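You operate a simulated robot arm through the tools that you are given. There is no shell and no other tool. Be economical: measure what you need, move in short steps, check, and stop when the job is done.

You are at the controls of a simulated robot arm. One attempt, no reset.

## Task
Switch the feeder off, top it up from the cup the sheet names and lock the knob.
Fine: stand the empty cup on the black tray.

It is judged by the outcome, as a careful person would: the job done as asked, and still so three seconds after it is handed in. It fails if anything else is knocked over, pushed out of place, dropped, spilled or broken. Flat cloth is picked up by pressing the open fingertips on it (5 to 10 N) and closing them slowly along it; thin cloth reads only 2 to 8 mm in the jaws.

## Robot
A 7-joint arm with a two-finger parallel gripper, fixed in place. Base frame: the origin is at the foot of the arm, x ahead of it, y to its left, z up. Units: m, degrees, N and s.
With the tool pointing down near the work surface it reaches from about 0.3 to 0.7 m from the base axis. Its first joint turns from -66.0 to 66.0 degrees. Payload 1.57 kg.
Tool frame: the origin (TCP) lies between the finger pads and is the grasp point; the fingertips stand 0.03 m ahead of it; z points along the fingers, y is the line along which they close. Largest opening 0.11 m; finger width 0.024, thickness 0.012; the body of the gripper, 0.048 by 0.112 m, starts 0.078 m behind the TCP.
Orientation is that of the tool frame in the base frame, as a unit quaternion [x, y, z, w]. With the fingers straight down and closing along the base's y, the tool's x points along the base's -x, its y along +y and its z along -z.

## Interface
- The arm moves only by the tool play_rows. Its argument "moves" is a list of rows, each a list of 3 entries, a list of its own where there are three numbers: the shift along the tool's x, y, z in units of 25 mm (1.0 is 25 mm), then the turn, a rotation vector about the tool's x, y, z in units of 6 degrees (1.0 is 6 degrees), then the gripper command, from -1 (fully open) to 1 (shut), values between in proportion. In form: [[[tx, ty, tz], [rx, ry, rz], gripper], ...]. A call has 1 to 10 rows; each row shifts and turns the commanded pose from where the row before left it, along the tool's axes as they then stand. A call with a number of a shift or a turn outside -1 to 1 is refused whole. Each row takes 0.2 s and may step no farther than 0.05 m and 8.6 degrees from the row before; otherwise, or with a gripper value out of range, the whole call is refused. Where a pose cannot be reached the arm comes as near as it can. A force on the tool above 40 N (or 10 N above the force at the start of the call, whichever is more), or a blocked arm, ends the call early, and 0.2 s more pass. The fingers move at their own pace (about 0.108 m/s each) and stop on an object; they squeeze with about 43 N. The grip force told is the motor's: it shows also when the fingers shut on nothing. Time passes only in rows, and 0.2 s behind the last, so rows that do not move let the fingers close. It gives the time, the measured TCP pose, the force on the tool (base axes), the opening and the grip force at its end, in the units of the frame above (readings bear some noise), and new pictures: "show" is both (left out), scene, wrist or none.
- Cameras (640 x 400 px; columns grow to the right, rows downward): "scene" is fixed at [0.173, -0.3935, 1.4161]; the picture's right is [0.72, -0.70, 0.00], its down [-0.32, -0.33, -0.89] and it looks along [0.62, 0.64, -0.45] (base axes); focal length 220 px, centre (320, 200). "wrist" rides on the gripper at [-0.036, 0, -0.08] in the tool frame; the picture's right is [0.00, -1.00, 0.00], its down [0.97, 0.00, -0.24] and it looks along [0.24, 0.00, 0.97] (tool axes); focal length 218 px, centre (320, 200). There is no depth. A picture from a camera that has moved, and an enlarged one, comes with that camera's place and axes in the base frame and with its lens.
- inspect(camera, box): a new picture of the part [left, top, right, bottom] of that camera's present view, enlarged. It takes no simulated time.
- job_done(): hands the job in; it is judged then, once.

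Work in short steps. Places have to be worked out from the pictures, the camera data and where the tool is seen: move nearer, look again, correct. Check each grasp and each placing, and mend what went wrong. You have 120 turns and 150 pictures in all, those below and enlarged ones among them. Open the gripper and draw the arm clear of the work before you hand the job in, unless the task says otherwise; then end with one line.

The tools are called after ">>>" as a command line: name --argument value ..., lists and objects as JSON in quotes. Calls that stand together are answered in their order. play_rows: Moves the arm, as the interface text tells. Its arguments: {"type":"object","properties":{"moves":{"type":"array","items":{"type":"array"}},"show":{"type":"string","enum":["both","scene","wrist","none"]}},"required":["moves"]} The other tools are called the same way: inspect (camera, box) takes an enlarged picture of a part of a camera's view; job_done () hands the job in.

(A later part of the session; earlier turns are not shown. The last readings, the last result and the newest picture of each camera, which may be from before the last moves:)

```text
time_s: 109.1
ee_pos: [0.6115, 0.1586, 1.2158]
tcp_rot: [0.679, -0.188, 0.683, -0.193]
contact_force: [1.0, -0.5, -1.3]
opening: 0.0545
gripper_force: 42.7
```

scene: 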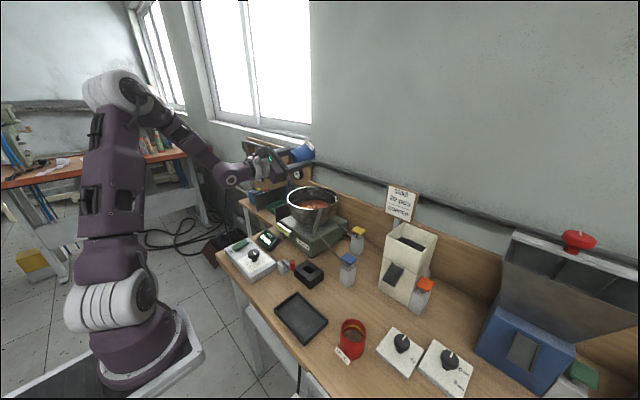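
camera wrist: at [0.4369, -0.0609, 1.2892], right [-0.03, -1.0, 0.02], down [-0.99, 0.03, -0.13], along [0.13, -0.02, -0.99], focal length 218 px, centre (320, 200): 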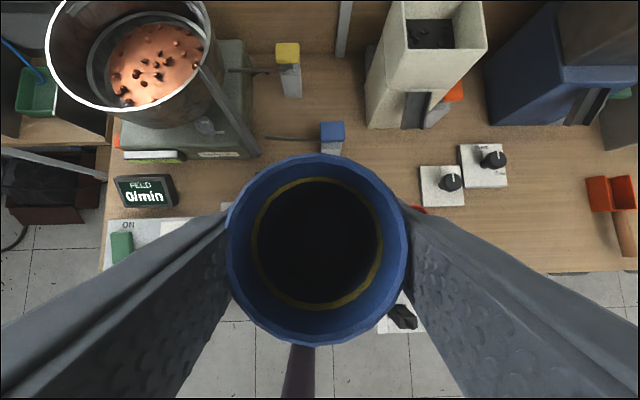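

The elbow is up. I bring the roll back all the way to 0° and check the shape.

>>> play_rows --moves '[[[0, 0, 0], [0, 0, 1], 1], [[0, 0, 0], [0, 0, 1], 1], [[0, 0, 0], [0, 0, 1], 1], [[0, 0, 0], [0, 0, 1], 1], [[0, 0, 0], [0, 0, 1], 1], [[0, 0, 0], [0, 0, 1], 1], [[0, 0, 0], [0, 0, 1], 1], [[0, 0, 0], [0, 0, 1], 1], [[0, 0, 0], [0, 0, 1], 1], [[0, 0, 0], [0, 0, 1], 1]]' --show "none"

>>> play_rows --moves '[[[0, 0, 0], [0, 0, 1], 1], [[0, 0, 0], [0, 0, 1], 1], [[0, 0, 0], [0, 0, 1], 1], [[0, 0, 0], [0, 0, 1], 1], [[0, 0, 0], [0, 0, 1], 1], [[0, 0, 0], [0, 0, 1], 1], [[0, 0, 0], [0, 0, 1], 1], [[0, 0, 0], [0, 0, 1], 1], [[0, 0, 0], [0, 0, 1], 1], [[0, 0, 0], [0, 0, 1], 1]]' --show "none"

>>> play_rows --moves '[[[0, 0, 0], [-0.5, 0.866, 0], 1], [[0, 0, 0], [-0.5, 0.866, 0], 1], [[0, 0, 0], [0, 0, 1], 1], [[0, 0, 0], [0, 0, 1], 1], [[0, 0, 0], [0, 0, 1], 1], [[0, 0, 0], [0, 0, 1], 1], [[0, 0, 0], [0, 0, 0.8], 1]]' --show "scene"

```text
time_s: 111.3
ee_pos: [0.6112, 0.1583, 1.2144]
tcp_rot: [-0.492, 0.504, -0.495, 0.51]
contact_force: [-0.3, 0.3, -1.6]
opening: 0.0547
gripper_force: 43.2
```

```text
time_s: 113.5
ee_pos: [0.6106, 0.1601, 1.2157]
tcp_rot: [-0.173, 0.682, -0.173, 0.689]
contact_force: [0.3, -0.3, -1.1]
opening: 0.0546
gripper_force: 43.1
```

```text
time_s: 115.1
ee_pos: [0.611, 0.159, 1.2151]
tcp_rot: [0.0, 0.774, 0.004, 0.633]
contact_force: [0.1, -0.3, -1.7]
opening: 0.0546
gripper_force: 43.1
```

scene: 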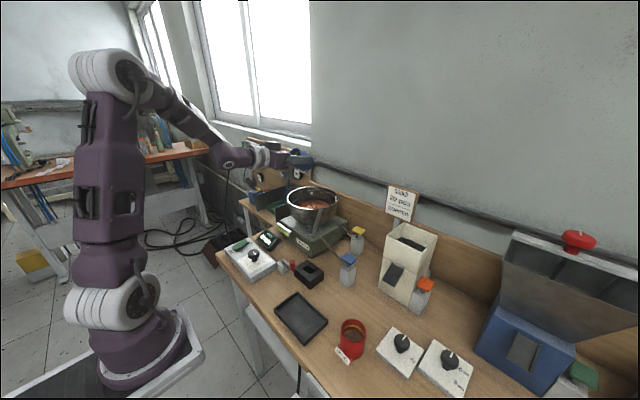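

The roll is level and the elbow is up. I pitch down to 45° at φ=0.

>>> play_rows --moves '[[[0, 0, 0], [0, 1, 0], 1], [[0, 0, 0], [0, 1, 0], 1], [[0, 0, 0], [0, 1, 0], 1], [[0, 0, 0], [0, 1, 0], 1], [[0, 0, 0], [0, 1, 0], 1], [[0, 0, 0], [0, 0.6, 0], 1], [[0, 0, 0], [0, 0, 0], 1]]' --show "scene"

```text
time_s: 116.7
ee_pos: [0.6115, 0.1586, 1.2153]
tcp_rot: [-0.002, 0.925, 0.004, 0.381]
contact_force: [0.1, 0.0, -0.7]
opening: 0.0545
gripper_force: 43.1
```

scene: 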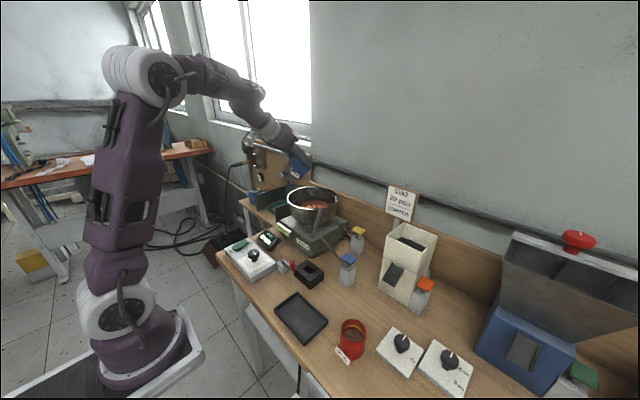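

Good shape. I retrace the move back toward the table front, easing the pitch to 21°.

>>> play_rows --moves '[[[0.67, -0.6, -0.67], [0, 0.58, 0], 1], [[0.71, -0.6, -0.63], [0, 0.58, 0], 1], [[0.75, -0.6, -0.58], [0, 0.58, 0], 1], [[0.78, -0.6, -0.54], [0, 0.58, 0], 1], [[0.81, -0.6, -0.49], [0, 0.58, 0], 1], [[0.84, -0.6, -0.44], [0, 0.56, 0], 1], [[0.6, -1, -0.2], [0, 0.5, 0], 1], [[0, -1, 0], [0, 0, 0], 1], [[0, -1, 0], [0, 0, 0], 1], [[0, -1, 0], [0, 0, 0], 1]]'

```text
time_s: 118.9
ee_pos: [0.4747, -0.0219, 1.2131]
tcp_rot: [-0.002, 0.983, 0.002, 0.184]
contact_force: [-0.1, 0.0, -1.7]
opening: 0.0545
gripper_force: 43.6
out of reach, approached as far as the arm can: row 6, 7, 8
camera wrist: at [0.4798, -0.0227, 1.3003], right [0.01, -1.0, -0.01], down [-0.99, -0.01, -0.13], along [0.13, 0.01, -0.99], focal length 218 px, centre (320, 200)
```

scene: 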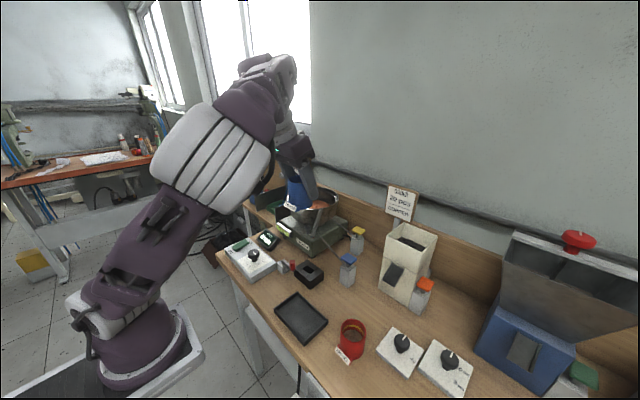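
wrist: 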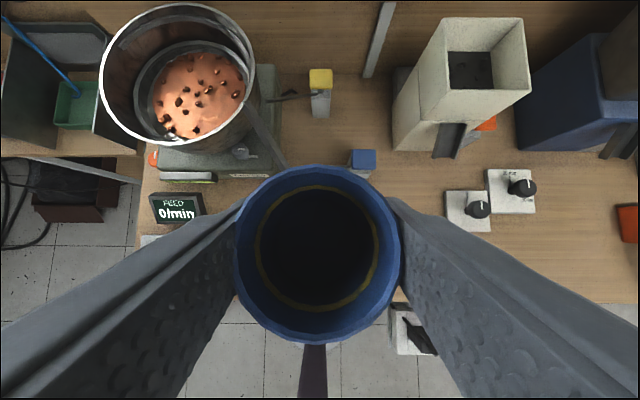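

The elbow flipped again near the front. Tilting the tool the other way should fold the wrist past what this shape allows, so I try pitching to about -21° here, up high.

>>> play_rows --moves '[[[0, 0, 0], [0, 1, 0], 1], [[0, 0, 0], [0, 1, 0], 1], [[0, 0, 0], [0, 1, 0], 1], [[0, 0, 0], [0, 1, 0], 1], [[0, 0, 0], [0, 1, 0], 1], [[0, 0, 0], [0, 1, 0], 1], [[0, 0, 0], [0, 1, 0], 1], [[0, 0, 0], [0, 0, 0], 1]]' --show "scene"

```text
time_s: 120.7
ee_pos: [0.4652, -0.0168, 1.1991]
tcp_rot: [-0.005, 0.984, 0.002, -0.18]
contact_force: [-0.6, 0.3, -0.9]
opening: 0.0546
gripper_force: 43.1
out of reach, approached as far as the arm can: row 7
```

scene: 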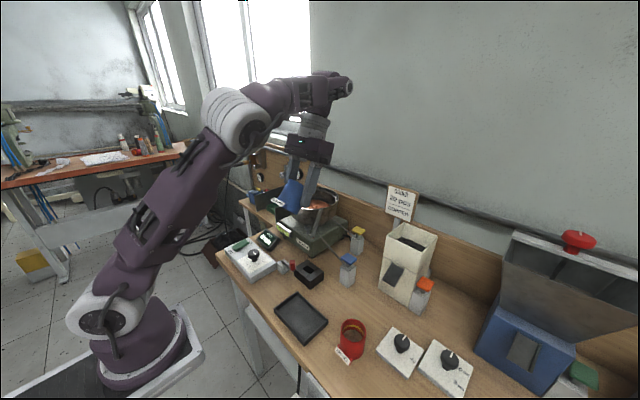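

The elbow has come up into the arm's plane. I pitch back to 21°, moving forward to x≈0.50, and look.

>>> play_rows --moves '[[[-0.4, 0, 0], [0, -1, 0], 1], [[-0.4, 0, 0], [0, -1, 0], 1], [[-0.4, 0, 0.3], [0, -1, 0], 1], [[-0.4, 0, 0.3], [0, -1, 0], 1], [[0, 0, 0.3], [0, -1, 0], 1], [[0, 0, 0.3], [0, -1, 0], 1], [[0, 0, 0], [0, -1, 0], 1], [[0, 0, 0], [0, 0, 0], 1]]' --show "scene"

```text
time_s: 122.5
ee_pos: [0.5062, -0.0186, 1.1611]
tcp_rot: [-0.004, 0.983, 0.003, 0.184]
contact_force: [-0.5, -0.1, -1.6]
opening: 0.0546
gripper_force: 43.3
```

scene: 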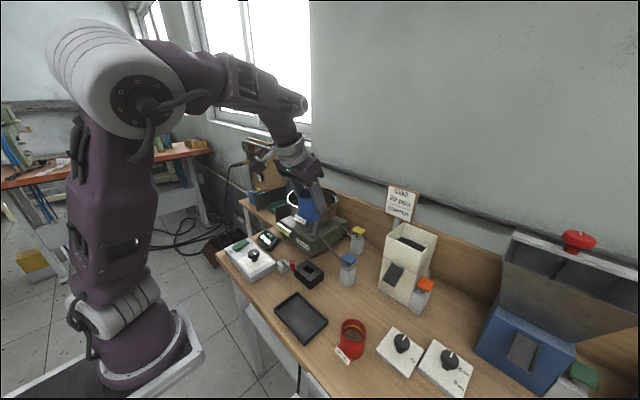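

The elbow is up. I move toward a point above the tray, descending partway.

>>> play_rows --moves '[[[0.66, -0.52, 0.6], [0, 0, 0], 1], [[0.66, -0.52, 0.6], [0, 0, 0], 1], [[0.66, -0.52, 0.6], [0, 0, 0], 1], [[0.66, -0.52, 0.6], [0, 0, 0], 1], [[0.66, -0.52, 0.6], [0, 0, 0], 1], [[0, 0, 0], [0, 0, 0], 1]]'

```text
time_s: 123.9
ee_pos: [0.4685, -0.0704, 1.0502]
tcp_rot: [-0.003, 0.983, 0.002, 0.183]
contact_force: [0.3, 0.9, -0.8]
opening: 0.0546
gripper_force: 43.2
out of reach, approached as far as the arm can: row 2, 3, 4, 5
camera wrist: at [0.4738, -0.0714, 1.138], right [0.01, -1.0, 0.0], down [-0.99, -0.01, -0.12], along [0.12, 0.0, -0.99], focal length 218 px, centre (320, 200)
```

scene: 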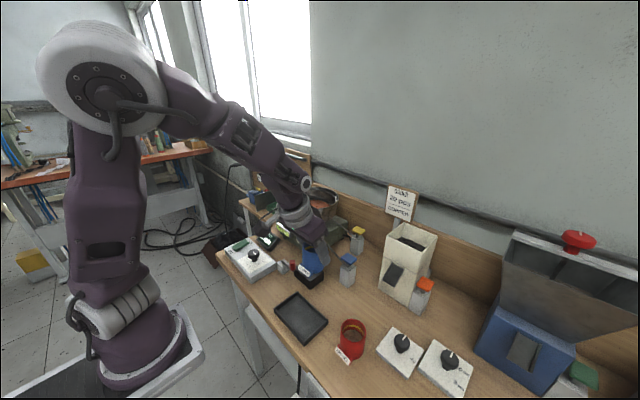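
wrist: 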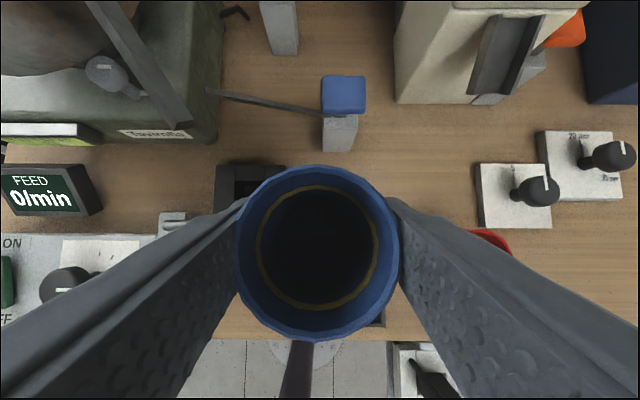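

With this lean the arm cannot come close enough to the tray. I'll set the cup back near its old spot (known to be reachable), regrasp it straight down, and then place it on the tray.

>>> play_rows --moves '[[[-0.15, -0.57, 0.3], [0, 0, 0], 1], [[-0.15, -0.57, 0.6], [0, 0, 0], 1], [[-0.15, -0.57, 0.7], [0, 0, 0], 1], [[0, 0, 0.7], [0, 0, 0], 1], [[0, 0, 0], [0, 0, 0], 1]]'

```text
time_s: 125.1
ee_pos: [0.504, -0.1126, 1.0034]
tcp_rot: [-0.003, 0.983, 0.002, 0.183]
contact_force: [0.8, -0.1, -0.9]
opening: 0.0546
gripper_force: 43.3
camera wrist: at [0.5074, -0.1129, 1.0897], right [0.01, -1.0, 0.0], down [-0.99, -0.01, -0.13], along [0.13, 0.01, -0.99], focal length 218 px, centre (320, 200)
```

scene: 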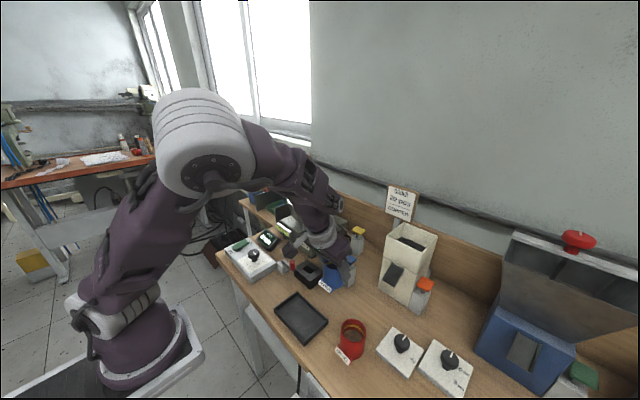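
wrist: 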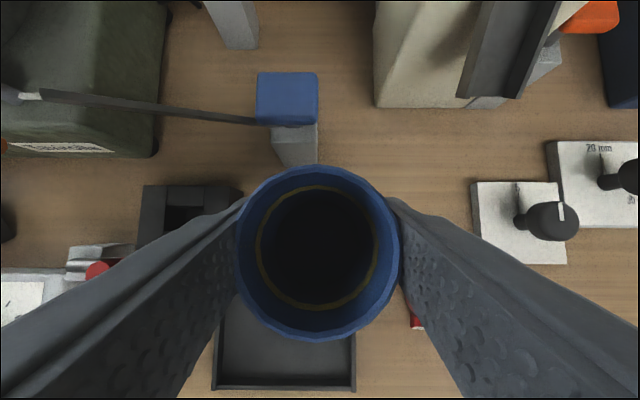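

The cup has slid about 10 mm toward the fingertips, so its bottom is now about 53 mm below the TCP. I lower straight down to just above the table.

>>> play_rows --moves '[[[0.4, 0, 0.97], [0, 0, 0], 1], [[0.4, 0, 0.97], [0, 0, 0], 1], [[0.4, 0, 0.85], [0, 0, 0], 1], [[0, 0, 0], [0, 0, 0], 1]]'

>>> inspect --camera "scene" --box '[280, 240, 400, 315]'

```text
time_s: 126.1
ee_pos: [0.5015, -0.1164, 0.9265]
tcp_rot: [-0.004, 0.983, 0.003, 0.184]
contact_force: [-0.7, 0.0, -1.8]
opening: 0.0545
gripper_force: 43.0
camera wrist: at [0.5053, -0.116, 1.013], right [0.01, -1.0, -0.01], down [-0.99, -0.01, -0.13], along [0.13, 0.01, -0.99], focal length 218 px, centre (320, 200)
```

scene: 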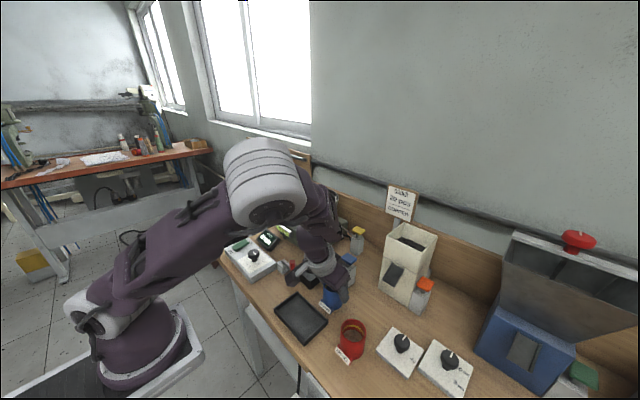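
wrist: 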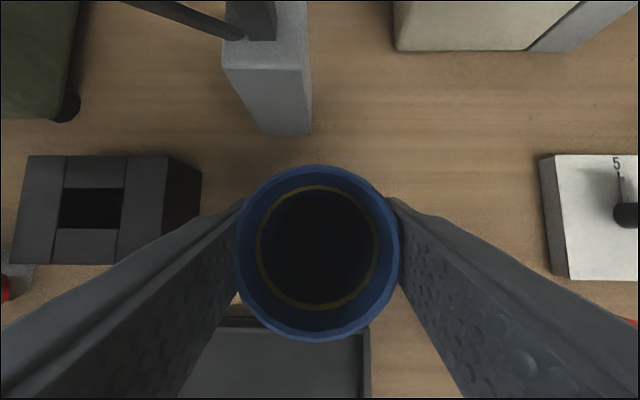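

```text
5.33 times, centred on (340, 278) of scene
camera zoom: at [0.173, -0.3935, 1.4161], right [0.72, -0.7, 0.0], down [-0.32, -0.33, -0.89], along [0.62, 0.64, -0.45], focal length 1172 px, centre (213, -213)
```

zoom: 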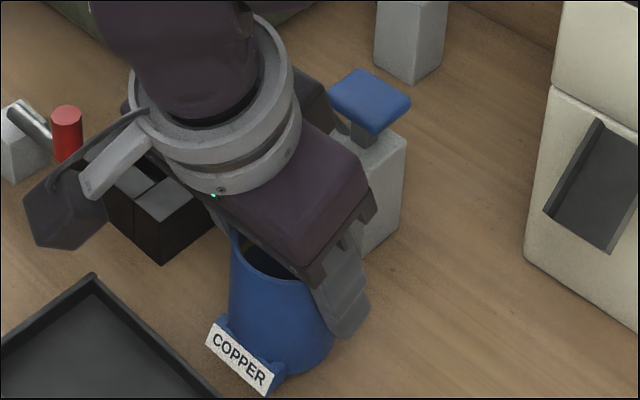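

The cup is just above the table, clear of the tray edge. I lower in small steps until it touches.

>>> play_rows --moves '[[[0.07, 0, 0.19], [0, 0, 0], 1], [[0.07, 0, 0.19], [0, 0, 0], 1], [[0.04, 0, 0.1], [0, 0, 0], 1], [[0, 0, 0], [0, 0, 0], 1]]' --show "none"

>>> inspect --camera "scene" --box '[300, 260, 380, 310]'

```text
time_s: 127.1
ee_pos: [0.5011, -0.1141, 0.9136]
tcp_rot: [-0.003, 0.983, 0.002, 0.185]
contact_force: [-2.6, -0.7, 7.2]
opening: 0.0547
gripper_force: 43.8
```

```text
8.00 times, centred on (340, 285) of scene
camera zoom: at [0.1728, -0.3936, 1.4162], right [0.72, -0.7, 0.0], down [-0.32, -0.33, -0.89], along [0.62, 0.64, -0.45], focal length 1757 px, centre (160, -480)
```

zoom: 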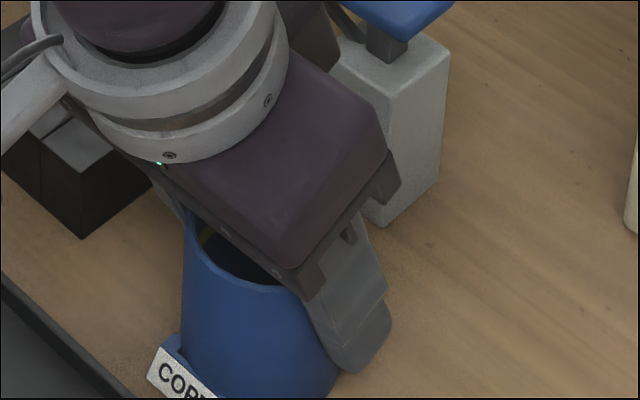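

It touches the table (about 8 N). I open the fingers gradually to about 80 mm.

>>> play_rows --moves '[[[0, 0, 0], [0, 0, 0], -0.1], [[0, 0, 0], [0, 0, 0], -0.3], [[0, 0, 0], [0, 0, 0], -0.5], [[0, 0, 0], [0, 0, 0], -0.5]]'

```text
time_s: 128.1
ee_pos: [0.501, -0.1147, 0.9135]
tcp_rot: [-0.004, 0.983, 0.004, 0.183]
contact_force: [0.7, 0.2, 0.5]
opening: 0.0827
gripper_force: 0.0
camera wrist: at [0.5053, -0.1149, 1.0002], right [0.01, -1.0, -0.01], down [-0.99, -0.01, -0.13], along [0.13, 0.01, -0.99], focal length 218 px, centre (320, 200)
```

scene: 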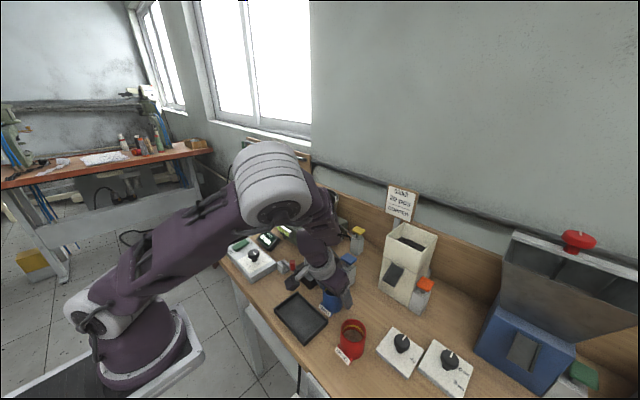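
wrist: 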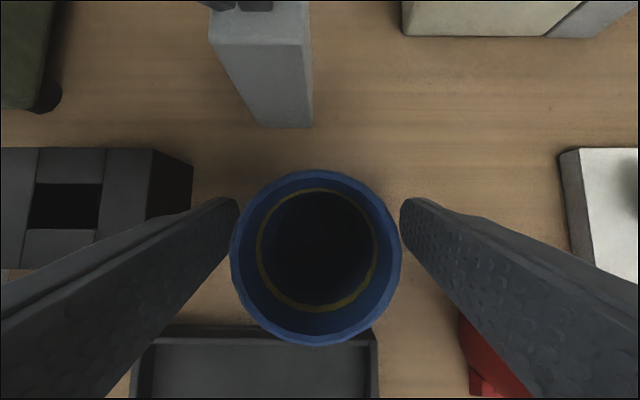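

The cup stands free at about (0.496, -0.113). I withdraw up along the tool axis and then turn the tool straight down.

>>> play_rows --moves '[[[0, 0, -1], [0, 0, 0], -0.5], [[0, 0, -1], [0, 0, 0], -0.5], [[-0.2, 0, -1], [0, 0, 0], -0.5], [[-0.36, 0, -0.93], [0, 0, 0], -0.5], [[-0.36, 0, -0.93], [0, 0, 0], -0.5], [[-0.36, 0, -0.93], [0, 0, 0], -0.5], [[0, 0, 0], [0, 1, 0], -0.5], [[0, 0, 0], [0, 1, 0], -0.5], [[0, 0, 0], [0, 1, 0], -0.5], [[0, 0, 0], [0, 0.55, 0], -0.5]]'

```text
time_s: 130.3
ee_pos: [0.4929, -0.0995, 1.0457]
tcp_rot: [-0.004, 1.0, 0.002, -0.002]
contact_force: [0.0, -0.1, 0.0]
opening: 0.0825
gripper_force: 0.1
out of reach, approached as far as the arm can: row 5, 6
camera wrist: at [0.5284, -0.099, 1.1248], right [0.01, -1.0, -0.01], down [-0.97, -0.01, 0.24], along [-0.24, 0.0, -0.97], focal length 218 px, centre (320, 200)
```

scene: 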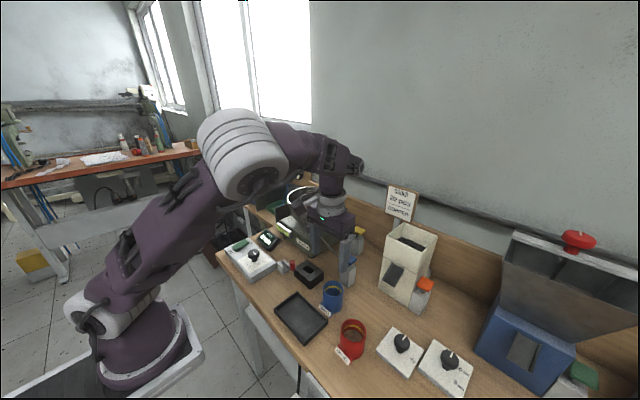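
wrist: 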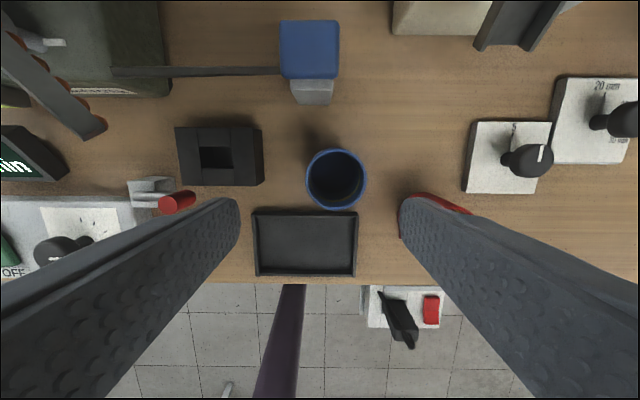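

The tool is straight down. I raise and repeat the reverse tilt to bring the elbow up into plane, then return to vertical.

>>> play_rows --moves '[[[0, 0, -1], [0, 0, 0], -0.5], [[0, 0, -1], [0, 0, 0], -0.5], [[0, 0, -1], [0, 0, 0], -0.5], [[0, 0, -1], [0, 0, 0], -0.5], [[0, 0, 0], [0, 1, 0], -0.5], [[0, 0, 0], [0, 1, 0], -0.5], [[0, 0, 0], [0, 1, 0], -0.5], [[0, 0, 0], [0, 1, 0], -0.5]]' --show "none"

>>> play_rows --moves '[[[0, 0, 0], [0, -1, 0], -0.5], [[0, 0, 0], [0, -1, 0], -0.5], [[0, 0, 0], [0, -1, 0], -0.5], [[0, 0, 0], [0, -1, 0], -0.5], [[0, 0, 0], [0, 0, 0], -0.5]]'

```text
time_s: 132.1
ee_pos: [0.4796, -0.0886, 1.1322]
tcp_rot: [-0.004, 0.978, 0.001, -0.209]
contact_force: [-0.2, 0.2, -0.1]
opening: 0.0825
gripper_force: 0.0
out of reach, approached as far as the arm can: row 8
```

```text
time_s: 133.3
ee_pos: [0.4786, -0.088, 1.1323]
tcp_rot: [-0.004, 1.0, 0.002, 0.0]
contact_force: [0.8, 0.3, 0.1]
opening: 0.0825
gripper_force: 0.0
camera wrist: at [0.5141, -0.0896, 1.2122], right [0.01, -1.0, -0.01], down [-0.97, -0.01, 0.24], along [-0.24, 0.0, -0.97], focal length 218 px, centre (320, 200)
```

scene: 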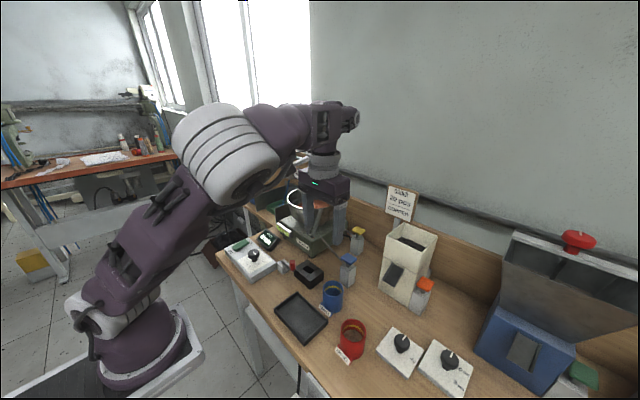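
wrist: 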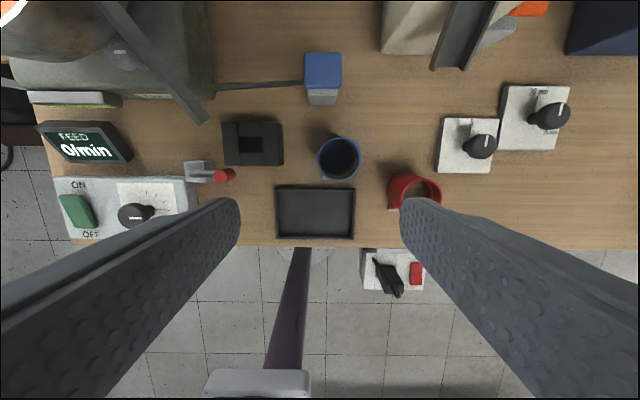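

Vertical works in this shape. The cup is at about (0.499, -0.114), so I line up above it and descend partway.

>>> play_rows --moves '[[[-0.4, -0.5, 0], [0, 0, 0], -0.5], [[-0.42, -0.54, 0.5], [0, 0, 0], -0.5], [[0, 0, 1], [0, 0, 0], -0.5], [[0, 0, 1], [0, 0, 0], -0.5], [[0, 0, 1], [0, 0, 0], -0.5], [[0, 0, 1], [0, 0, 0], -0.5], [[0, 0, 1], [0, 0, 0], -0.5], [[0, 0, 0], [0, 0, 0], -0.5]]'

```text
time_s: 135.1
ee_pos: [0.4993, -0.1143, 0.994]
tcp_rot: [-0.005, 1.0, 0.003, -0.002]
contact_force: [0.2, -0.1, 0.0]
opening: 0.0825
gripper_force: 0.1
camera wrist: at [0.5351, -0.1152, 1.0721], right [0.01, -1.0, -0.01], down [-0.97, -0.01, 0.24], along [-0.24, 0.0, -0.97], focal length 218 px, centre (320, 200)
```

scene: 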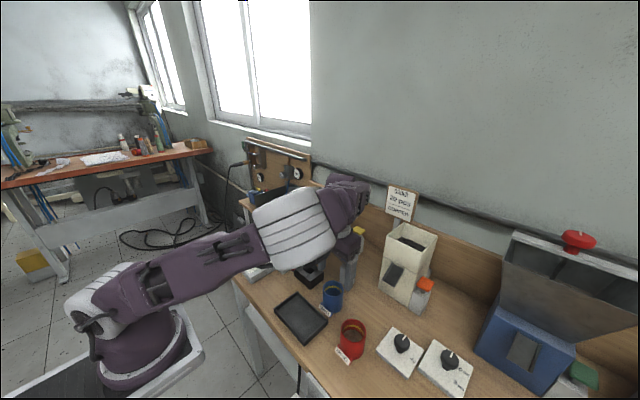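
wrist: 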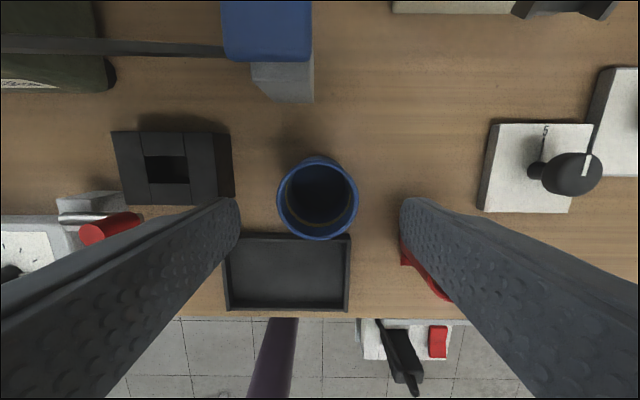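

The elbow has dropped over the table beside the hand, so I won't descend further like this. I go back up and redo the tilt sequence that brought the elbow up earlier.

>>> play_rows --moves '[[[0, 0, -1], [0, 0, 0], -0.5], [[0, 0, -1], [0, 0, 0], -0.5], [[0, 0, -1], [0, 0, 0], -0.5], [[0, 0, -1], [0, 0, 0], -0.5], [[0.2, 0.5, -1], [0, 0, 0], -0.5], [[0.3, 0.8, -1], [0, 0, 0], -0.5], [[0.4, 0.8, -1], [0, 0, 0], -0.5], [[0.4, 0.9, -1], [0, 0, 0], -0.5], [[0, 0.9, 0], [0, 0, 0], -0.5], [[0, 0, 0], [0, 0, 0], -0.5]]' --show "none"

>>> play_rows --moves '[[[0, 0, 0], [0, 1, 0], -0.5], [[0, 0, 0], [0, 1, 0], -0.5], [[0, 0, 0], [0, 1, 0], -0.5], [[0, 0, 0], [0, 1, 0], -0.5], [[0, 0, 0], [0, 1, 0], -0.5]]' --show "scene"

```text
time_s: 137.3
ee_pos: [0.4654, -0.0201, 1.195]
tcp_rot: [-0.004, 1.0, 0.003, -0.002]
contact_force: [0.6, 1.0, -0.6]
opening: 0.0826
gripper_force: 0.1
```

```text
time_s: 138.5
ee_pos: [0.445, -0.0114, 1.1713]
tcp_rot: [-0.006, 0.966, 0.001, -0.26]
contact_force: [0.0, 0.3, -0.5]
opening: 0.0826
gripper_force: 0.1
out of reach, approached as far as the arm can: row 4, 5
```

scene: 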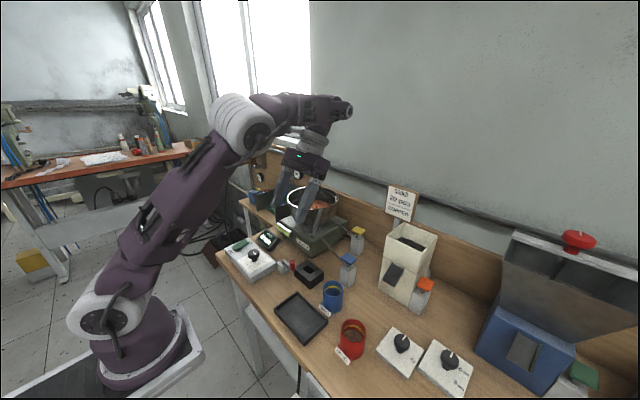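

This matches the earlier shape. I pitch forward through vertical to about +18° with a slight advance, as before.

>>> play_rows --moves '[[[-0.4, 0, 0], [0, -1, 0], -0.5], [[-0.4, 0, 0], [0, -1, 0], -0.5], [[-0.4, 0, 0.1], [0, -1, 0], -0.5], [[-0.4, 0, 0.1], [0, -1, 0], -0.5], [[-0.2, 0, 0], [0, -1, 0], -0.5], [[-0.2, 0, 0], [0, -1, 0], -0.5], [[-0.2, 0, 0], [0, -1, 0], -0.5], [[0, 0, 0], [0, -1, 0], -0.5]]' --show "scene"

```text
time_s: 140.3
ee_pos: [0.4965, -0.0099, 1.1518]
tcp_rot: [-0.003, 0.988, 0.003, 0.156]
contact_force: [-0.5, 0.5, -0.1]
opening: 0.0822
gripper_force: 0.1
```

scene: 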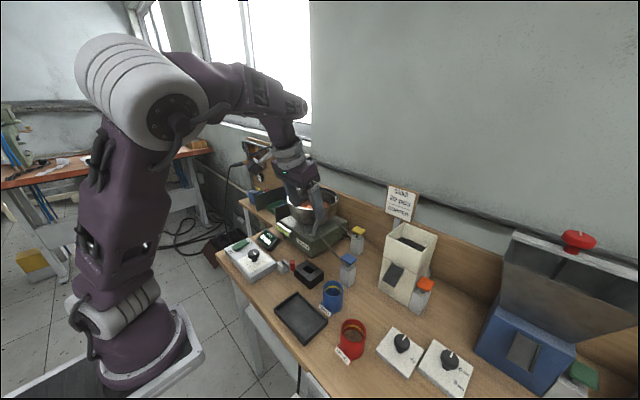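

The elbow is up. I pitch to vertical and move above the cup at this height, then check the shape.

>>> play_rows --moves '[[[0, 0, -0.3], [0, -1, 0], -0.5], [[0, 0, -0.3], [0, -1, 0], -0.5], [[0, 0, -0.3], [0, -1, 0], -0.5], [[0, 0, 0], [0, -1, 0], -0.5], [[0, 0, 0], [0, 1, 0], -0.5], [[0, 0, 0], [0, 1, 0], -0.5], [[0, 0, 0], [0, 1, 0], -0.5], [[0, 0, 0], [0, 1, 0], -0.5], [[0, 0, 0], [0, 0, 0], -0.5]]' --show "scene"

```text
time_s: 142.3
ee_pos: [0.5306, 0.003, 1.1524]
tcp_rot: [-0.003, 0.988, 0.003, 0.155]
contact_force: [0.9, 0.0, -0.5]
opening: 0.0824
gripper_force: 0.0
out of reach, approached as far as the arm can: row 1, 2, 3, 4
```

scene: 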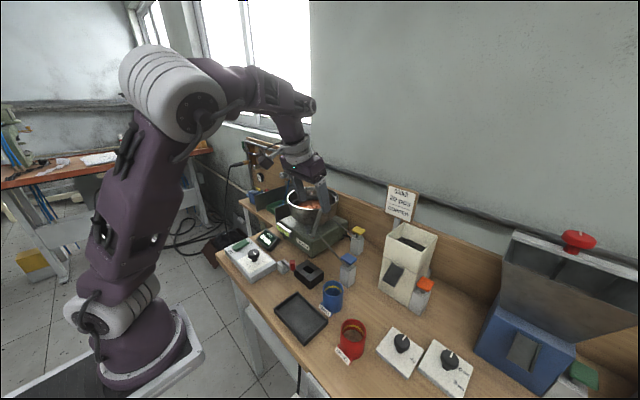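

This branch can't pitch properly here, so I go back to the one known cure: raise, go over the bowl at high pitch, roll to -150° and unroll to 0°. First I raise and move across.

>>> play_rows --moves '[[[-0.31, 0.7, -0.95], [0, 0, 0], 0], [[-0.31, 0.7, -0.95], [0, 0, 0], 0], [[-0.31, 0.7, -0.95], [0, 0, 0], 0], [[-0.31, 0.7, -0.95], [0, 0, 0], 0], [[-0.31, 0.7, -0.95], [0, 0, 0], 0], [[-0.31, 0.7, -0.95], [0, 0, 0], 0], [[0, 0, 0], [0, 0, 0], 0]]' --show "none"

>>> play_rows --moves '[[[-0.23, 0.2, 0.33], [0, -1, 0], 0], [[-0.19, 0.2, 0.35], [0, -1, 0], 0], [[-0.16, 0.2, 0.37], [0, -1, 0], 0], [[-0.12, 0.2, 0.38], [0, -1, 0], 0], [[-0.08, 0.2, 0.39], [0, -1, 0], 0], [[-0.04, 0.2, 0.4], [0, -1, 0], 0], [[0.01, 0.2, 0.4], [0, -1, 0], 0], [[0.05, 0.2, 0.4], [0, -1, 0], 0], [[0.09, 0.2, 0.39], [0, -1, 0], 0], [[0.13, 0.2, 0.38], [0, -1, 0], 0]]' --show "scene"

```text
time_s: 143.9
ee_pos: [0.5288, 0.1084, 1.3042]
tcp_rot: [-0.004, 0.988, 0.003, 0.154]
contact_force: [0.7, 0.0, 0.1]
opening: 0.0549
gripper_force: 0.0
```

```text
time_s: 146.1
ee_pos: [0.6102, 0.1588, 1.2433]
tcp_rot: [-0.002, 0.778, 0.005, 0.628]
contact_force: [0.4, 0.2, -1.2]
opening: 0.055
gripper_force: 0.1
```

scene: 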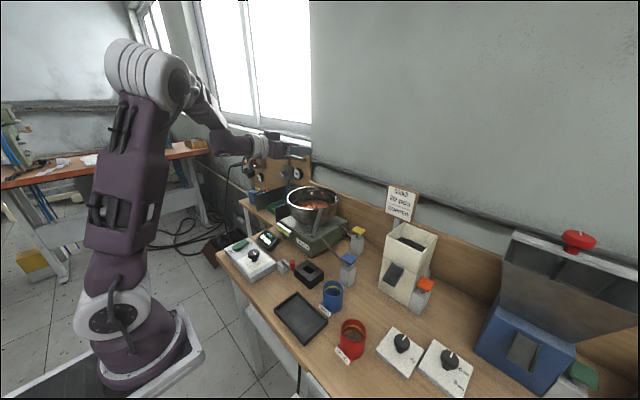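

The shape is close to the good one already. I roll to -120° and back to 0° to settle it.

>>> play_rows --moves '[[[0, 0, 0], [0, 0, -1], 0], [[0, 0, 0], [0, 0, -1], 0], [[0, 0, 0], [0, 0, -1], 0], [[0, 0, 0], [0, 0, -1], 0], [[0, 0, 0], [0, 0, -1], 0], [[0, 0, 0], [0, 0, -1], 0], [[0, 0, 0], [0, 0, -1], 0], [[0, 0, 0], [0, 0, -1], 0], [[0, 0, 0], [0, 0, -1], 0], [[0, 0, 0], [0, 0, -1], 0]]' --show "none"

>>> play_rows --moves '[[[0, 0, 0], [0, 0, -1], 0], [[0, 0, 0], [0, 0, -1], 0], [[0, 0, 0], [0, 0, -1], 0], [[0, 0, 0], [0, 0, -1], 0], [[0, 0, 0], [0, 0, -1], 0], [[0, 0, 0], [0, 0, -1], 0], [[0, 0, 0], [0, 0, -1], 0], [[0, 0, 0], [0, 0, -1], 0], [[0, 0, 0], [0, 0, -1], 0], [[0, 0, 0], [0, 0, -1], 0]]' --show "none"

>>> play_rows --moves '[[[0, 0, 0], [0, 0, -1], 0], [[0, 0, 0], [0, 0, -1], 0], [[0, 0, 0], [0, 0, -1], 0], [[0, 0, 0], [0, 0, -1], 0], [[0, 0, 0], [0, 0, 1], 0], [[0, 0, 0], [0, 0, 1], 0], [[0, 0, 0], [0, 0, 1], 0], [[0, 0, 0], [0, 0, 1], 0], [[0, 0, 0], [0, 0, 1], 0], [[0, 0, 0], [0, 0, 1], 0]]' --show "none"

>>> play_rows --moves '[[[0, 0, 0], [0, 0, 1], 0], [[0, 0, 0], [0, 0, 1], 0], [[0, 0, 0], [0, 0, 1], 0], [[0, 0, 0], [0, 0, 1], 0], [[0, 0, 0], [0, 0, 1], 0], [[0, 0, 0], [0, 0, 1], 0], [[0, 0, 0], [0, 0, 1], 0], [[0, 0, 0], [0, 0, 1], 0], [[0, 0, 0], [0, 0, 1], 0], [[0, 0, 0], [0, 0, 1], 0]]' --show "none"

>>> play_rows --moves '[[[0, 0, 0], [0, 0, 1], 0], [[0, 0, 0], [0, 0, 1], 0], [[0, 0, 0], [0, 0, 1], 0], [[0, 0, 0], [0, 0, 1], 0], [[0, 0, 0], [0, 0, 1], 0], [[0, 0, 0], [0, 0, 1], 0], [[0, 0, 0], [0, 0, 1], 0], [[0, 0, 0], [0, 0, 1], 0], [[0, 0, 0], [0, 0, 0], 0]]' --show "scene"

```text
time_s: 148.3
ee_pos: [0.6101, 0.1586, 1.2423]
tcp_rot: [-0.391, 0.673, -0.31, 0.546]
contact_force: [-0.7, 0.2, -0.5]
opening: 0.0548
gripper_force: 0.0
```

```text
time_s: 150.5
ee_pos: [0.6094, 0.1584, 1.244]
tcp_rot: [0.675, -0.387, 0.542, -0.317]
contact_force: [-0.3, 0.2, 0.7]
opening: 0.0547
gripper_force: 0.0
```

```text
time_s: 152.7
ee_pos: [0.6139, 0.1507, 1.2316]
tcp_rot: [0.63, -0.456, 0.505, -0.373]
contact_force: [0.3, 0.3, 0.3]
opening: 0.0551
gripper_force: 0.0
out of reach, approached as far as the arm can: row 3, 4
```

```text
time_s: 154.9
ee_pos: [0.614, 0.1494, 1.2323]
tcp_rot: [-0.317, 0.711, -0.25, 0.576]
contact_force: [-0.7, 0.4, -0.2]
opening: 0.0549
gripper_force: 0.1
```

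```text
time_s: 156.9
ee_pos: [0.6149, 0.1509, 1.2314]
tcp_rot: [-0.001, 0.778, 0.005, 0.628]
contact_force: [-0.5, 0.3, 0.0]
opening: 0.0553
gripper_force: 0.0
```

scene: 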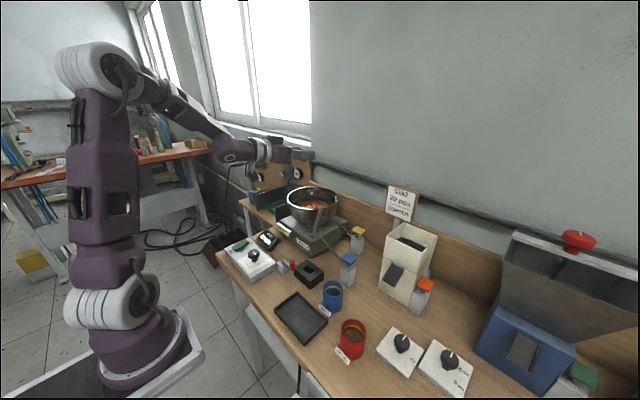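

The elbow is well up and back. I pitch down to vertical here.

>>> play_rows --moves '[[[0, 0, 0], [0, 1, 0], 0], [[0, 0, 0], [0, 1, 0], 0], [[0, 0, 0], [0, 1, 0], 0], [[0, 0, 0], [0, 1, 0], 0], [[0, 0, 0], [0, 1, 0], 0], [[0.3, 0, 0], [0, 1, 0], 0], [[0.3, 0, 0], [0, 1, 0], 0], [[0.3, 0, 0], [0, 1, 0], 0], [[0.3, 0, 0], [0, 1, 0], 0], [[0.3, 0, 0], [0, 1, 0], 0]]' --show "none"

>>> play_rows --moves '[[[0.5, 0, -0.3], [0, 1, 0], 0], [[0.5, 0, -0.3], [0, 1, 0], 0], [[0.5, 0, -0.3], [0, 1, 0], 0], [[0.6, 0, 0], [0, 0, 0], 0], [[0.6, -0.5, 0], [0, 0, 0], 0], [[0.6, -0.5, 0], [0, 0, 0], 0], [[0, 0, 0], [0, 0, 0], 0]]' --show "scene"

```text
time_s: 159.1
ee_pos: [0.5846, 0.1497, 1.2099]
tcp_rot: [-0.003, 0.988, 0.002, 0.154]
contact_force: [0.3, -0.1, 0.0]
opening: 0.0547
gripper_force: 0.0
```

```text
time_s: 160.7
ee_pos: [0.4977, 0.1226, 1.2232]
tcp_rot: [-0.005, 1.0, 0.002, -0.003]
contact_force: [0.2, 1.0, -0.7]
opening: 0.055
gripper_force: 0.1
```

scene: 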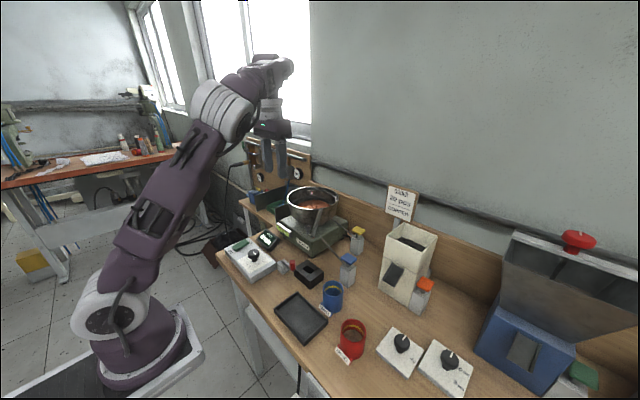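

The elbow leaned forward again. I try moving toward the start pose, where the arm began in its good shape.

>>> play_rows --moves '[[[0.6, -0.15, -0.6], [0, 0, 0], 0], [[0.6, -0.15, -0.6], [0, 0, 0], 0], [[0.6, -0.15, -0.6], [0, 0, 0], 0], [[0.6, -0.15, -0.6], [0, 0, 0], 0], [[0.6, -0.15, -0.6], [0, 0, 0], 0], [[0.6, -0.15, -0.6], [0, 0, 0], 0], [[0.6, -0.15, -0.6], [0, 0, 0], 0], [[0.6, -0.15, -0.3], [0, 0, 0], 0], [[0.6, -0.15, 0], [0, 0, 0], 0], [[0.5, -0.15, 0], [0, 0, 0], 0]]' --show "scene"

```text
time_s: 162.9
ee_pos: [0.3649, 0.0881, 1.3286]
tcp_rot: [-0.005, 1.0, 0.002, -0.002]
contact_force: [0.1, -0.1, 0.1]
opening: 0.0551
gripper_force: 0.1
out of reach, approached as far as the arm can: row 8
```

scene: 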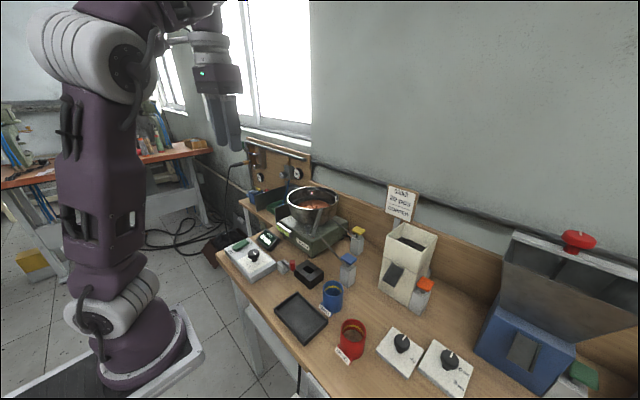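

The shape looks like the start again. I descend toward the lever the way I first went down, and check both views.

>>> play_rows --moves '[[[-0.4, 0, 1], [0, 0, 0], 0], [[-0.4, 0, 1], [0, 0, 0], 0], [[-0.4, 0, 1], [0, 0, 0], 0], [[-0.4, 0, 1], [0, 0, 0], 0], [[-0.4, 0, 1], [0, 0, 0], 0], [[-0.4, 0, 1], [0, 0, 0], 0], [[-0.4, -0.4, 1], [0, 0, 0], 0], [[-0.4, -0.6, 1], [0, 0, 0], 0], [[-0.3, -0.6, 1], [0, 0, 0], 0], [[0, 0, 0], [0, 0, 0], 0]]'

```text
time_s: 165.1
ee_pos: [0.4527, 0.0499, 1.0998]
tcp_rot: [-0.004, 1.0, 0.003, -0.001]
contact_force: [0.9, 0.2, -0.4]
opening: 0.055
gripper_force: 0.1
camera wrist: at [0.4891, 0.0489, 1.1799], right [0.01, -1.0, -0.01], down [-0.97, -0.01, 0.24], along [-0.24, 0.0, -0.97], focal length 218 px, centre (320, 200)
```

scene: 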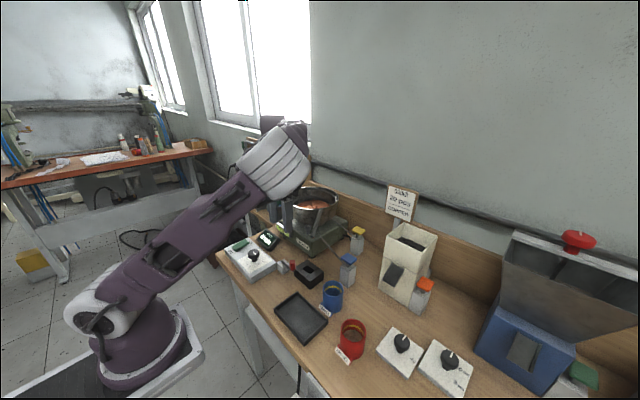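
wrist: 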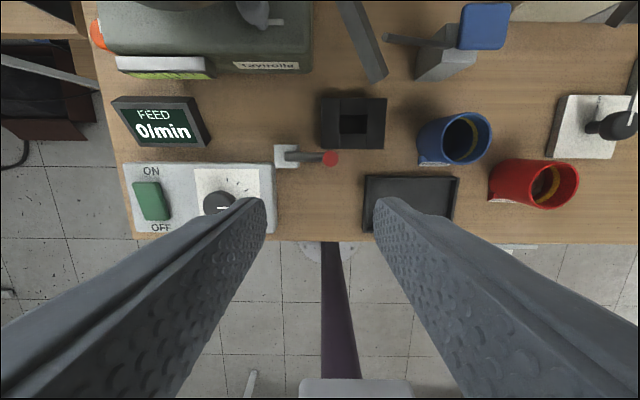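

The elbow here is still well above everything, so I carry on and watch it. I zoom in on the lever before working it.

>>> inspect --camera "wrist" --box '[180, 120, 360, 232]'

>>> inspect --camera "scene" --box '[260, 250, 320, 288]'

```text
3.56 times, centred on (270, 176) of wrist
camera zoom: at [0.4891, 0.0489, 1.1799], right [0.01, -1.0, -0.01], down [-0.97, -0.01, 0.24], along [-0.24, 0.0, -0.97], focal length 776 px, centre (498, 285)
```

zoom: 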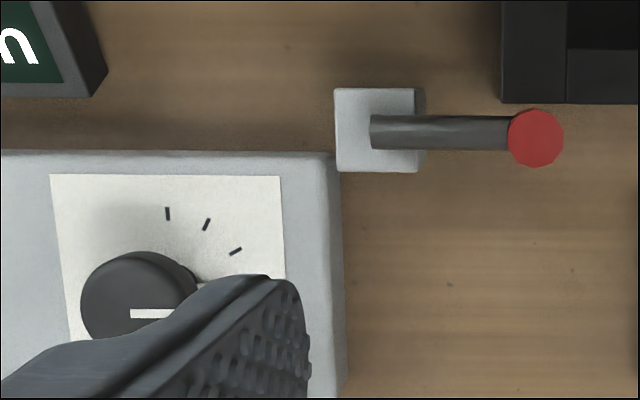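

```text
10.53 times, centred on (290, 269) of scene
camera zoom: at [0.173, -0.3936, 1.4161], right [0.72, -0.7, 0.0], down [-0.32, -0.33, -0.89], along [0.62, 0.64, -0.45], focal length 2312 px, centre (636, -526)
```

zoom: 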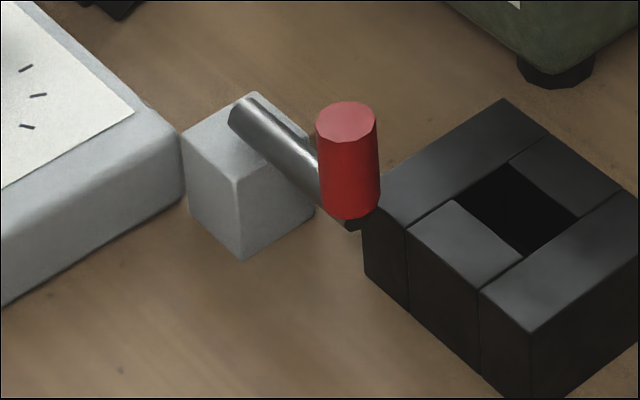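

The bar pivots on top of the block at about (0.476, 0.092), and the handle is at (0.476, 0.038), a 55 mm radius. I go down just above the handle and check alignment.

>>> play_rows --moves '[[[-0.4, -0.2, 0.5], [0, 0, 0], 0], [[-0.37, -0.24, 1], [0, 0, 0], 0], [[0, 0, 1], [0, 0, 0], 0], [[0, 0, 1], [0, 0, 0], 0], [[0, 0, 1], [0, 0, 0], 0], [[0, 0, 0], [0, 0, 0], 0]]'

```text
time_s: 166.5
ee_pos: [0.4715, 0.039, 0.9907]
tcp_rot: [-0.004, 1.0, 0.003, -0.001]
contact_force: [0.6, 0.1, 0.7]
opening: 0.0549
gripper_force: 0.2
camera wrist: at [0.5075, 0.0381, 1.0695], right [0.01, -1.0, -0.01], down [-0.97, -0.01, 0.24], along [-0.24, 0.0, -0.97], focal length 218 px, centre (320, 200)
```

scene: 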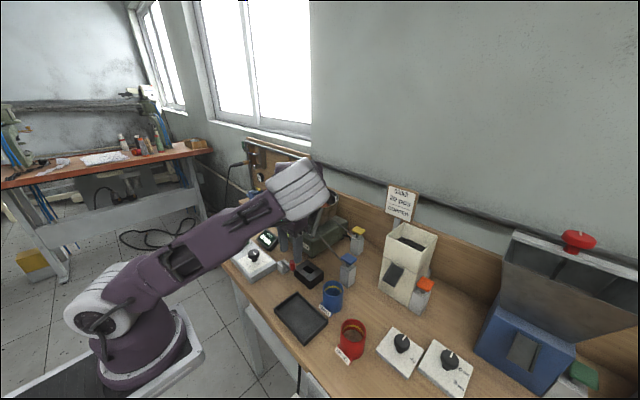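
wrist: 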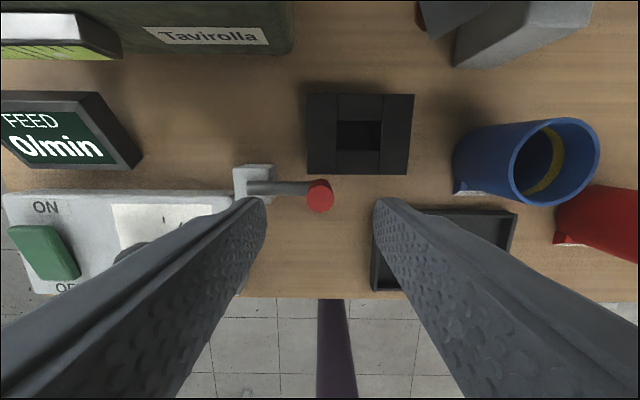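

The handle is centred between the fingers, and the fingers clear the black box. I lower 45 mm and close on the handle.

>>> play_rows --moves '[[[0, 0, 0.9], [0, 0, 0], 0], [[0, 0, 0.9], [0, 0, 0], 0], [[0, 0, 0], [0, 0, 0], 0], [[0, 0, 0], [0, 0, 0], 0.4], [[0, 0, 0], [0, 0, 0], 0.8], [[0, 0, 0], [0, 0, 0], 1]]' --show "wrist"

```text
time_s: 167.9
ee_pos: [0.4729, 0.0387, 0.9469]
tcp_rot: [-0.005, 1.0, 0.003, -0.001]
contact_force: [0.5, 6.5, -5.7]
opening: 0.0173
gripper_force: 32.1
camera wrist: at [0.5087, 0.0381, 1.0251], right [0.01, -1.0, -0.01], down [-0.97, -0.01, 0.24], along [-0.24, 0.0, -0.97], focal length 218 px, centre (320, 200)
```

wrist: 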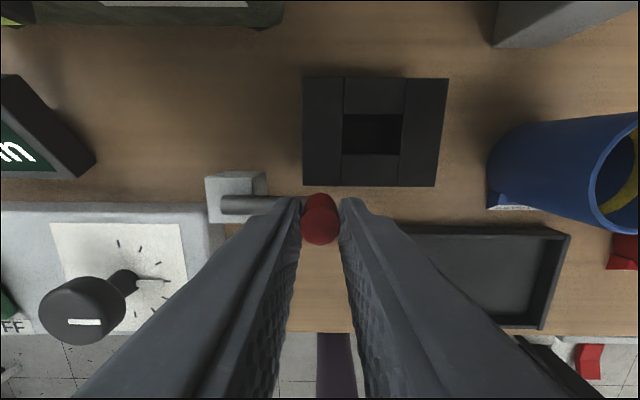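

The handle is gripped (17 mm). I swing it on the arc about the pivot, first toward -x by about 40°, checking the force.

>>> play_rows --moves '[[[0.37, 0.03, 0], [0, 0, 0], 1], [[0.37, 0.1, 0], [0, 0, 0], 1], [[0.34, 0.16, 0], [0, 0, 0], 1], [[0.31, 0.21, 0], [0, 0, 0], 1], [[0, 0, 0], [0, 0, 0], 1]]' --show "wrist"

```text
time_s: 169.1
ee_pos: [0.4353, 0.0498, 0.9473]
tcp_rot: [-0.004, 1.0, 0.0, -0.003]
contact_force: [-5.0, -15.7, 0.4]
opening: 0.017
gripper_force: 32.0
camera wrist: at [0.471, 0.0497, 1.0253], right [0.01, -1.0, 0.0], down [-0.97, -0.01, 0.25], along [-0.25, 0.0, -0.97], focal length 218 px, centre (320, 200)
```

wrist: 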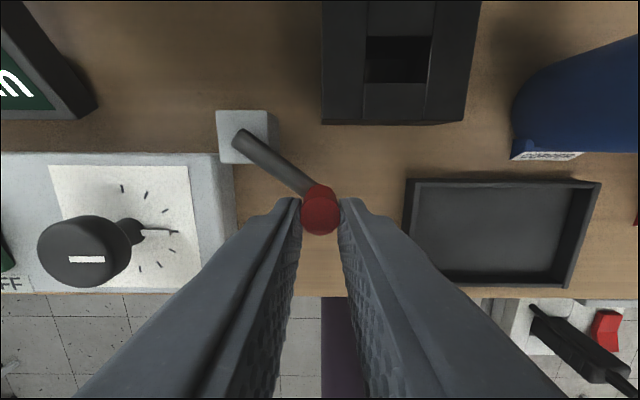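

The lever swings on its vertical pivot; the radius is slightly larger than I assumed. I continue the arc to about 80°.

>>> play_rows --moves '[[[0.32, 0.25, 0], [0, 0, 0], 1], [[0.28, 0.36, 0], [0, 0, 0], 1], [[0.18, 0.37, 0], [0, 0, 0], 1], [[0.1, 0.4, 0], [0, 0, 0], 1], [[0, 0, 0], [0, 0, 0], 1]]' --show "wrist"

```text
time_s: 170.0
ee_pos: [0.4167, 0.0769, 0.9465]
tcp_rot: [-0.001, 1.0, -0.006, 0.001]
contact_force: [1.6, -14.0, 5.2]
opening: 0.0161
gripper_force: 31.4
stopped in row 4: the force on the tool passed its limit (the readings are from after the stop); the commanded pose is now the measured one
camera wrist: at [0.4533, 0.0767, 1.0255], right [0.0, -1.0, 0.01], down [-0.97, 0.0, 0.24], along [-0.24, -0.01, -0.97], focal length 218 px, centre (320, 200)
```

wrist: 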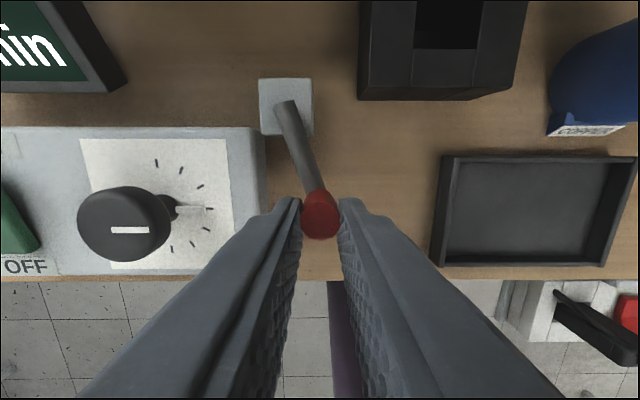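

The lever is at about 70° and the force limit tripped on the way. I continue in smaller steps along the tangent to see whether this is the end stop.

>>> play_rows --moves '[[[0.05, 0.2, 0], [0, 0, 0], 1], [[0.05, 0.2, 0], [0, 0, 0], 1], [[0.03, 0.2, 0], [0, 0, 0], 1], [[0, 0, 0], [0, 0, 0], 1]]' --show "wrist"

```text
time_s: 170.5
ee_pos: [0.4176, 0.0769, 0.9457]
tcp_rot: [0.0, 1.0, -0.011, 0.002]
contact_force: [2.6, -13.0, 6.7]
opening: 0.0165
gripper_force: 31.6
stopped in row 2: the force on the tool passed its limit (the readings are from after the stop); the commanded pose is now the measured one
camera wrist: at [0.4531, 0.0778, 1.0253], right [0.0, -1.0, 0.02], down [-0.97, 0.01, 0.24], along [-0.24, -0.02, -0.97], focal length 218 px, centre (320, 200)
```

wrist: 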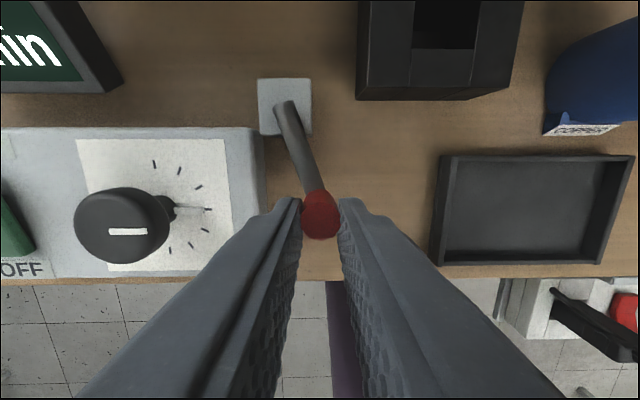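

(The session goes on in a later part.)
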